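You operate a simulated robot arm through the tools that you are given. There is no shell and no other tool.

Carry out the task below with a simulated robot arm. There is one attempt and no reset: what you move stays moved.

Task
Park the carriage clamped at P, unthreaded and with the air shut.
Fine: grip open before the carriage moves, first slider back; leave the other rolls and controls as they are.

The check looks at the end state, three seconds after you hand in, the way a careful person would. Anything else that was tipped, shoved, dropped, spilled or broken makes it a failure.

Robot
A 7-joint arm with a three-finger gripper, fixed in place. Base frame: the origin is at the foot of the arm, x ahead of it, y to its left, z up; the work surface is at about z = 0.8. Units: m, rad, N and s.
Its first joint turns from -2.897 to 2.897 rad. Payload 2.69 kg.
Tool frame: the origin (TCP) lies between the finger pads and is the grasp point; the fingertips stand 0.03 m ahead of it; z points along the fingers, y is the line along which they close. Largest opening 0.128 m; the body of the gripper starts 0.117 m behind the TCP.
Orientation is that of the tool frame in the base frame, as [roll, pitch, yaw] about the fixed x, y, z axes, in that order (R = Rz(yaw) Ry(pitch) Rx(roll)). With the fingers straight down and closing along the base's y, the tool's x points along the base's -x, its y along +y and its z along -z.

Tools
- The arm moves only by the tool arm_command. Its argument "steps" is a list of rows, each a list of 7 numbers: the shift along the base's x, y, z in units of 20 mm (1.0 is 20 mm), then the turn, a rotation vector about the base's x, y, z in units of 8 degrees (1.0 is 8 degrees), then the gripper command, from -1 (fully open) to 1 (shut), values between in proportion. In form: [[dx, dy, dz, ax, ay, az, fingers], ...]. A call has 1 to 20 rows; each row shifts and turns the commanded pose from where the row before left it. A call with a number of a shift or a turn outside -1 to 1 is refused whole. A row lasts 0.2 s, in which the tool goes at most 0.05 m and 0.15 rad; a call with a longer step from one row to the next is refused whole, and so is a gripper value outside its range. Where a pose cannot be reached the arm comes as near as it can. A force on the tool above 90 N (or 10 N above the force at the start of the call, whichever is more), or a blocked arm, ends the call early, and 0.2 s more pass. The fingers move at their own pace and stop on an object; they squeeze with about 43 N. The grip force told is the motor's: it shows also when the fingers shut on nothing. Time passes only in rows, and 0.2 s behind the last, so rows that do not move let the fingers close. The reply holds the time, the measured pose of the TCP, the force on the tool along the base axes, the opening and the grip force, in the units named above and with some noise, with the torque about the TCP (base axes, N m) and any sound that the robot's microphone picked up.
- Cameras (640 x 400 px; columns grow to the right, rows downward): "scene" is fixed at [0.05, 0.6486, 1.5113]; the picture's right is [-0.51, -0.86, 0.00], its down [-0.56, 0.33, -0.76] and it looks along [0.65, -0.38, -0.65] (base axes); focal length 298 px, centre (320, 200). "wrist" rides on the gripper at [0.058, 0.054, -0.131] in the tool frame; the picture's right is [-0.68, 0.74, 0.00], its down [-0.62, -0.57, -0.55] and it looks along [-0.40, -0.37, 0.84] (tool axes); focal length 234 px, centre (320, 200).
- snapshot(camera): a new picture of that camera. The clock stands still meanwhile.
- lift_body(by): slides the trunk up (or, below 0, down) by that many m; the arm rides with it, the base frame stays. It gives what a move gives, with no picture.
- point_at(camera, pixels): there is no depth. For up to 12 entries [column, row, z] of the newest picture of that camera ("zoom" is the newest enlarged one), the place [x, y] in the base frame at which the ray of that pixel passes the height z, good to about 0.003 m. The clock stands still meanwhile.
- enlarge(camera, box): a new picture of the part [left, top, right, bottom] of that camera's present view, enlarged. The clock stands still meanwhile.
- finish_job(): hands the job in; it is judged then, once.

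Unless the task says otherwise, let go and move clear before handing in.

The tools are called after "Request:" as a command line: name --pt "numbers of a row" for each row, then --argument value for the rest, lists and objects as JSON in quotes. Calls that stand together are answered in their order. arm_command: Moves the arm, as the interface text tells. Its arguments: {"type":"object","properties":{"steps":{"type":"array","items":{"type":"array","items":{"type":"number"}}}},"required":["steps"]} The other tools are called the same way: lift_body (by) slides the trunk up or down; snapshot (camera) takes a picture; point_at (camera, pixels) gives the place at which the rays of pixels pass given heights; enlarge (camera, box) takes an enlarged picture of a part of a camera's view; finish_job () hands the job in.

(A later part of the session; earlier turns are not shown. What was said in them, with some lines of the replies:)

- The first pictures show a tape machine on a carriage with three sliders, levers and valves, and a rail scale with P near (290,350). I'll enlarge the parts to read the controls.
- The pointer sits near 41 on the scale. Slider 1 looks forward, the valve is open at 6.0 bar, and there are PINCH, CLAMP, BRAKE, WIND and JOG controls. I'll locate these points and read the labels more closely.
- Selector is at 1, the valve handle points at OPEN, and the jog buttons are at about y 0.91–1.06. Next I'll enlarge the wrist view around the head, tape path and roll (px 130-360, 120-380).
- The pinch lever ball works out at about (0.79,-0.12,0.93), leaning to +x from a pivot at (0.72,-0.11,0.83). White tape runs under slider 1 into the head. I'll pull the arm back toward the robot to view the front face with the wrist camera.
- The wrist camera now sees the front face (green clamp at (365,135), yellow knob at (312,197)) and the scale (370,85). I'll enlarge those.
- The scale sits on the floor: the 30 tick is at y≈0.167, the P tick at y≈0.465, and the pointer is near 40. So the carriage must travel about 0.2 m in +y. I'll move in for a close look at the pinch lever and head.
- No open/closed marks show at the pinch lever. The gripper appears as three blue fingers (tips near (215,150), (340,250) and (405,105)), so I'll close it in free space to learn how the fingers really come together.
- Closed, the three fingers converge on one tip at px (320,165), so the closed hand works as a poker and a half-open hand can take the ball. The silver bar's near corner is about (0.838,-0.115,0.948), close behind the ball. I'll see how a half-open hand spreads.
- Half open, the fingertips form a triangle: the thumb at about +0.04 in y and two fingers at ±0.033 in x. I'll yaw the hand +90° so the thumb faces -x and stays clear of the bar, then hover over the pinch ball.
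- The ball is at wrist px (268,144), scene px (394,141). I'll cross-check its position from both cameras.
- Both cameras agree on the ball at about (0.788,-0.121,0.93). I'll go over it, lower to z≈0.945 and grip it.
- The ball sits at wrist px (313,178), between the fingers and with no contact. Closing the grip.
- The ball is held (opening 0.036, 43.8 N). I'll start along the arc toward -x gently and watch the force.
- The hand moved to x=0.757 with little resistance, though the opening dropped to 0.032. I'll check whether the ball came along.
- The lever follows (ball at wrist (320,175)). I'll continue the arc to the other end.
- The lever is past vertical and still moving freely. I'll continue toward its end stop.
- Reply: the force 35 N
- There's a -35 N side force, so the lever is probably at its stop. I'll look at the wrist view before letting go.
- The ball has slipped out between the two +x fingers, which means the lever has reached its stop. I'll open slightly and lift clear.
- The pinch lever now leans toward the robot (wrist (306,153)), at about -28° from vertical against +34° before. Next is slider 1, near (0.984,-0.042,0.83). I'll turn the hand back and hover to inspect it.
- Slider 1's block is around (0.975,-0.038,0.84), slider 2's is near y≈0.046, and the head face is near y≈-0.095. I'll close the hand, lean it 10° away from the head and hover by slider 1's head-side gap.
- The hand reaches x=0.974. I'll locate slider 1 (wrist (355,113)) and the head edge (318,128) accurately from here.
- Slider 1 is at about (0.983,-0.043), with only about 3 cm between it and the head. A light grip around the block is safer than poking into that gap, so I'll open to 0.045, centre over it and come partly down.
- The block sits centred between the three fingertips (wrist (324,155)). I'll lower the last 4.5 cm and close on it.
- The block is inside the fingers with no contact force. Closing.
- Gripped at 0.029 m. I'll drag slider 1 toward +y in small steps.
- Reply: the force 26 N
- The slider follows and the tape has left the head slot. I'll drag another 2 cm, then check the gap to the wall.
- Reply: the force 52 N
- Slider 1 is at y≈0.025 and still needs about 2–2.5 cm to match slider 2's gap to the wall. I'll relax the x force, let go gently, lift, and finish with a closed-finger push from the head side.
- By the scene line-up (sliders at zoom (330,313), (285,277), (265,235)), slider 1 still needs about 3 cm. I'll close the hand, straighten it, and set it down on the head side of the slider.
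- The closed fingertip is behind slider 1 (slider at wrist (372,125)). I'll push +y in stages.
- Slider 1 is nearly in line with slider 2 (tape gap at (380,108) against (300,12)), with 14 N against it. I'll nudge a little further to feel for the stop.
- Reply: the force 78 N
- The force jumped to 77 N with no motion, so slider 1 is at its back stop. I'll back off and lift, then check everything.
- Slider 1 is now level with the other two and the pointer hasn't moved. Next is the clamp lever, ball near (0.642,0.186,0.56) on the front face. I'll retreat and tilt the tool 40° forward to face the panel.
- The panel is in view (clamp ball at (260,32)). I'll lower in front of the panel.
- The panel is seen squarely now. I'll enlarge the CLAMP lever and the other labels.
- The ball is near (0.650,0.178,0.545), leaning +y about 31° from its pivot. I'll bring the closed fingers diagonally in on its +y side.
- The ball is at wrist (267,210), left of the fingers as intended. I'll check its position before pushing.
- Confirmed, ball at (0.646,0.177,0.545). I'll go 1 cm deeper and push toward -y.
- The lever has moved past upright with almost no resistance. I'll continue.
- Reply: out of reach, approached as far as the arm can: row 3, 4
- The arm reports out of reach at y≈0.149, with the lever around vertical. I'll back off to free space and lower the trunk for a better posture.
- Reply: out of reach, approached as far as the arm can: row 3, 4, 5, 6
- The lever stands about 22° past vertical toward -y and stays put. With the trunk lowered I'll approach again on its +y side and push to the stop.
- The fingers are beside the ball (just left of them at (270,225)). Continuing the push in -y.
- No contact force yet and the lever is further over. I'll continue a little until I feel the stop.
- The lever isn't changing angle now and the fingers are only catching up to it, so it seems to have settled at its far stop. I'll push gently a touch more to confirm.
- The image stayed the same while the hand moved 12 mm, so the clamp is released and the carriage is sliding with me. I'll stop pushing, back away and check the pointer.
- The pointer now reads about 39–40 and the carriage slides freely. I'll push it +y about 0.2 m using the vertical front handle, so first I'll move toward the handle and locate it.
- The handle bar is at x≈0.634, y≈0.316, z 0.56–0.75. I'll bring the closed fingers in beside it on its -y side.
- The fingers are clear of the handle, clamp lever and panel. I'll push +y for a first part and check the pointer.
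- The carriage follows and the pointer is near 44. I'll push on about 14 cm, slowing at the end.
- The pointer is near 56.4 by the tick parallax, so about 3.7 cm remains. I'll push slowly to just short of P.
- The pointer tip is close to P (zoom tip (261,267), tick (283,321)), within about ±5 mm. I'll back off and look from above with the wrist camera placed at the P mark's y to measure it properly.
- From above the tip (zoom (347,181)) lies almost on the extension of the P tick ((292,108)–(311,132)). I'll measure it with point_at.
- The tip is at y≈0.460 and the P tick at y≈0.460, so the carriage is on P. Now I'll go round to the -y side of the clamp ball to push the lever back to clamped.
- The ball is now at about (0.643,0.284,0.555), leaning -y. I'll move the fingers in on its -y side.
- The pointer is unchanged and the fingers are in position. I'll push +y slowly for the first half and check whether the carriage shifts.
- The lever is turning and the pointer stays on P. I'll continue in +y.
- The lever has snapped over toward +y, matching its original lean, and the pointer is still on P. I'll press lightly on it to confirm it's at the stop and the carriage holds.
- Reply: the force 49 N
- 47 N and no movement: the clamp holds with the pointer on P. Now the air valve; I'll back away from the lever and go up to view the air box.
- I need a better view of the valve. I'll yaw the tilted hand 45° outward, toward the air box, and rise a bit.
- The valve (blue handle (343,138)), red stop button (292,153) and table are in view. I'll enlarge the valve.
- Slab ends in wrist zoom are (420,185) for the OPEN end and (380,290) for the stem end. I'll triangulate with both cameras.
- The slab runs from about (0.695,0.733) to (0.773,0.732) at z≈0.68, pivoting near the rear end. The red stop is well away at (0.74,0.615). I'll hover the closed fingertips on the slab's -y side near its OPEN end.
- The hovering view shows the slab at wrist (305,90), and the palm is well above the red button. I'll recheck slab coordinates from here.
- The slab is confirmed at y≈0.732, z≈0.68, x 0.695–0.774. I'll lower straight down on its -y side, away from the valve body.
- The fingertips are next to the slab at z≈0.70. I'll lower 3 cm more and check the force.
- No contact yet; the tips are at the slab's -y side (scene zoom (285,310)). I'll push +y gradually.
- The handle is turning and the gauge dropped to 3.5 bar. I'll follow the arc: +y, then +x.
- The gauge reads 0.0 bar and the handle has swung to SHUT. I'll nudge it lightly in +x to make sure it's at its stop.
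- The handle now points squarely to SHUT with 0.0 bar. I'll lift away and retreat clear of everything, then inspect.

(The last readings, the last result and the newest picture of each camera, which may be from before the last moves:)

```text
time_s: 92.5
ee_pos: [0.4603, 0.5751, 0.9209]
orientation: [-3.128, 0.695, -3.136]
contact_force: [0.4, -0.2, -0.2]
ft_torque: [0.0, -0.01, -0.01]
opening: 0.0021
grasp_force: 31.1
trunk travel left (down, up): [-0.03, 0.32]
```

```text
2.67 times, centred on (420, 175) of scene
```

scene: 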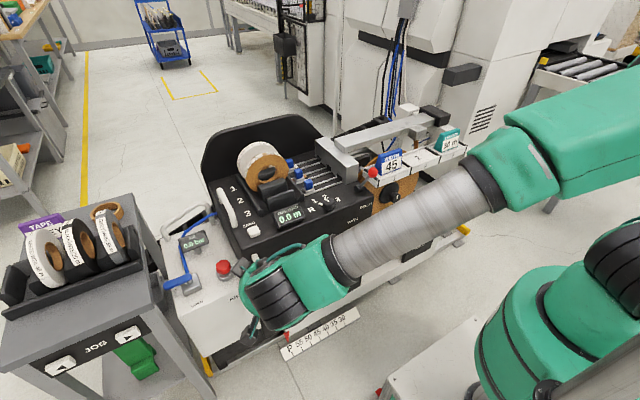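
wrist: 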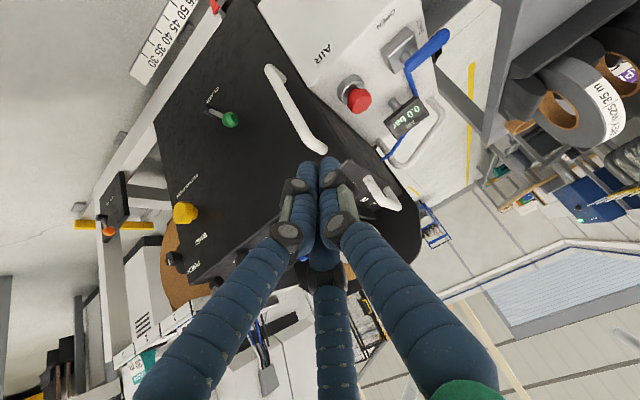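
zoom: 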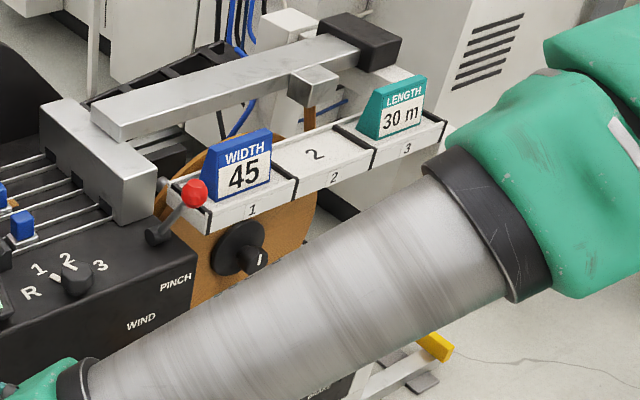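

Everything checks out: pointer tip on P (261,267 unchanged), clamp lever back at its original lean, gauge 0.0 bar, slider 1 back in line, pinch lever open, and cards, rolls and the selector as they were. I'll move the hand fully clear and take one last look.

Request:
arm_command --pt "-0.3 -1 0.8 0 0 0 0" --pt "-0.3 -1 0.8 0 0 0 0" --pt "-0.3 -1 0.8 0 0 0 0" --pt "-0.3 -1 0.8 0 0 0 0" --pt "0 -1 0.8 0 0 0 0" --pt "0 -1 0.8 0 0 0 0" --pt "0 -1 0.5 0 0 0 0" --pt "0 -1 0.5 0 0 0 0"

Request:
snapshot --camera "scene"

Request:
snapshot --camera "wrist"

Request:
enlarge --camera "scene" --box '[200, 200, 360, 370]'

```text
time_s: 94.3
ee_pos: [0.4347, 0.4139, 1.0376]
orientation: [-3.126, 0.696, -3.134]
contact_force: [0.3, 0.1, 0.3]
ft_torque: [-0.02, -0.01, -0.03]
opening: 0.0639
grasp_force: 0.0
trunk travel left (down, up): [-0.03, 0.32]
```

```text
taken
```

scene: 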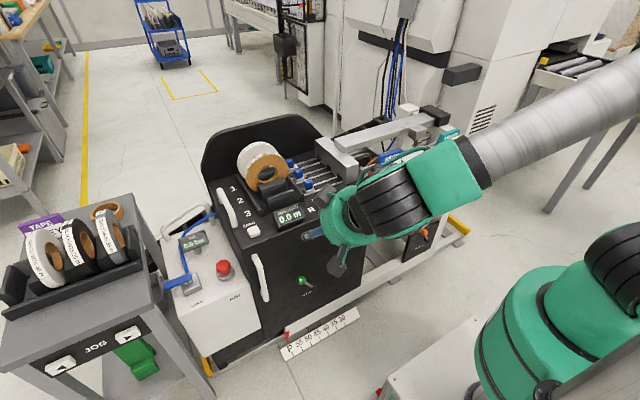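

```text
taken
```

wrist: 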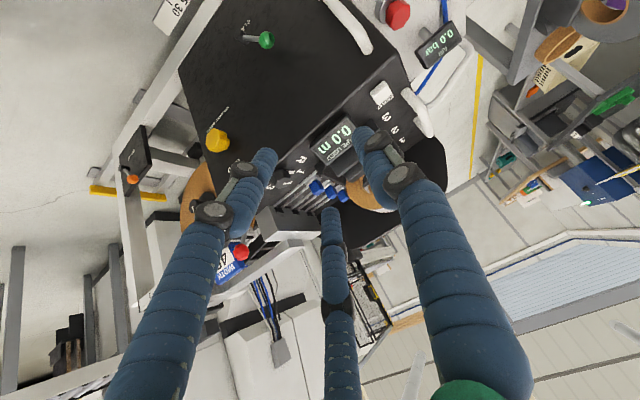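

```text
2.35 times, centred on (280, 285) of scene
```

zoom: 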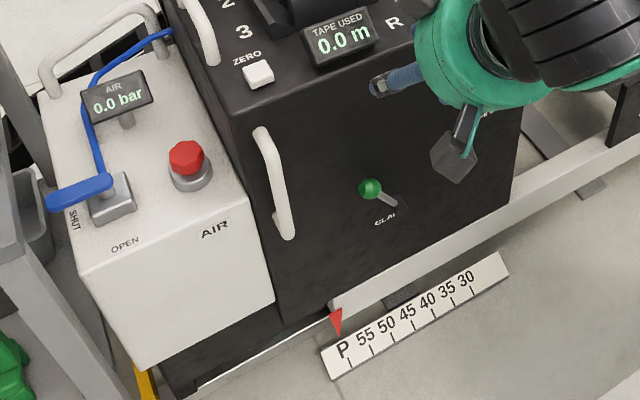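

The last pictures show the pointer on P, the clamp lever in its clamped lean, the valve at SHUT with 0.0 bar, slider 1 back and the hand clear. Handing in.

Request:
finish_job

```text
The job is handed in.
```

The carriage is parked at P and clamped, the tape is unthreaded, and the air is shut; the job is handed in. I haven't seen the check's result.

- **Grip:** I moved the pinch lever to its other end before the carriage moved. There are no open/closed marks on it, so I took that end as open. The tape then slid out of the head freely.
- **First slider:** It is at its back stop, level with the other two, and the white tape is out of the head.
- **Carriage:** The pointer measured at the P mark, within about 2 mm. Clamped, the carriage did not move against a 47 N push. While I was releasing the clamp it slid about 1 cm the wrong way, after the grip was already open. I then pushed it to P by the front handle.
- **Air:** The valve handle points to SHUT and the gauge reads 0.0 bar.
- **Everything else:** I did not touch the other rolls, cards, selector, brake, wind knob, jog buttons or red stop button, and they looked unchanged in the pictures.
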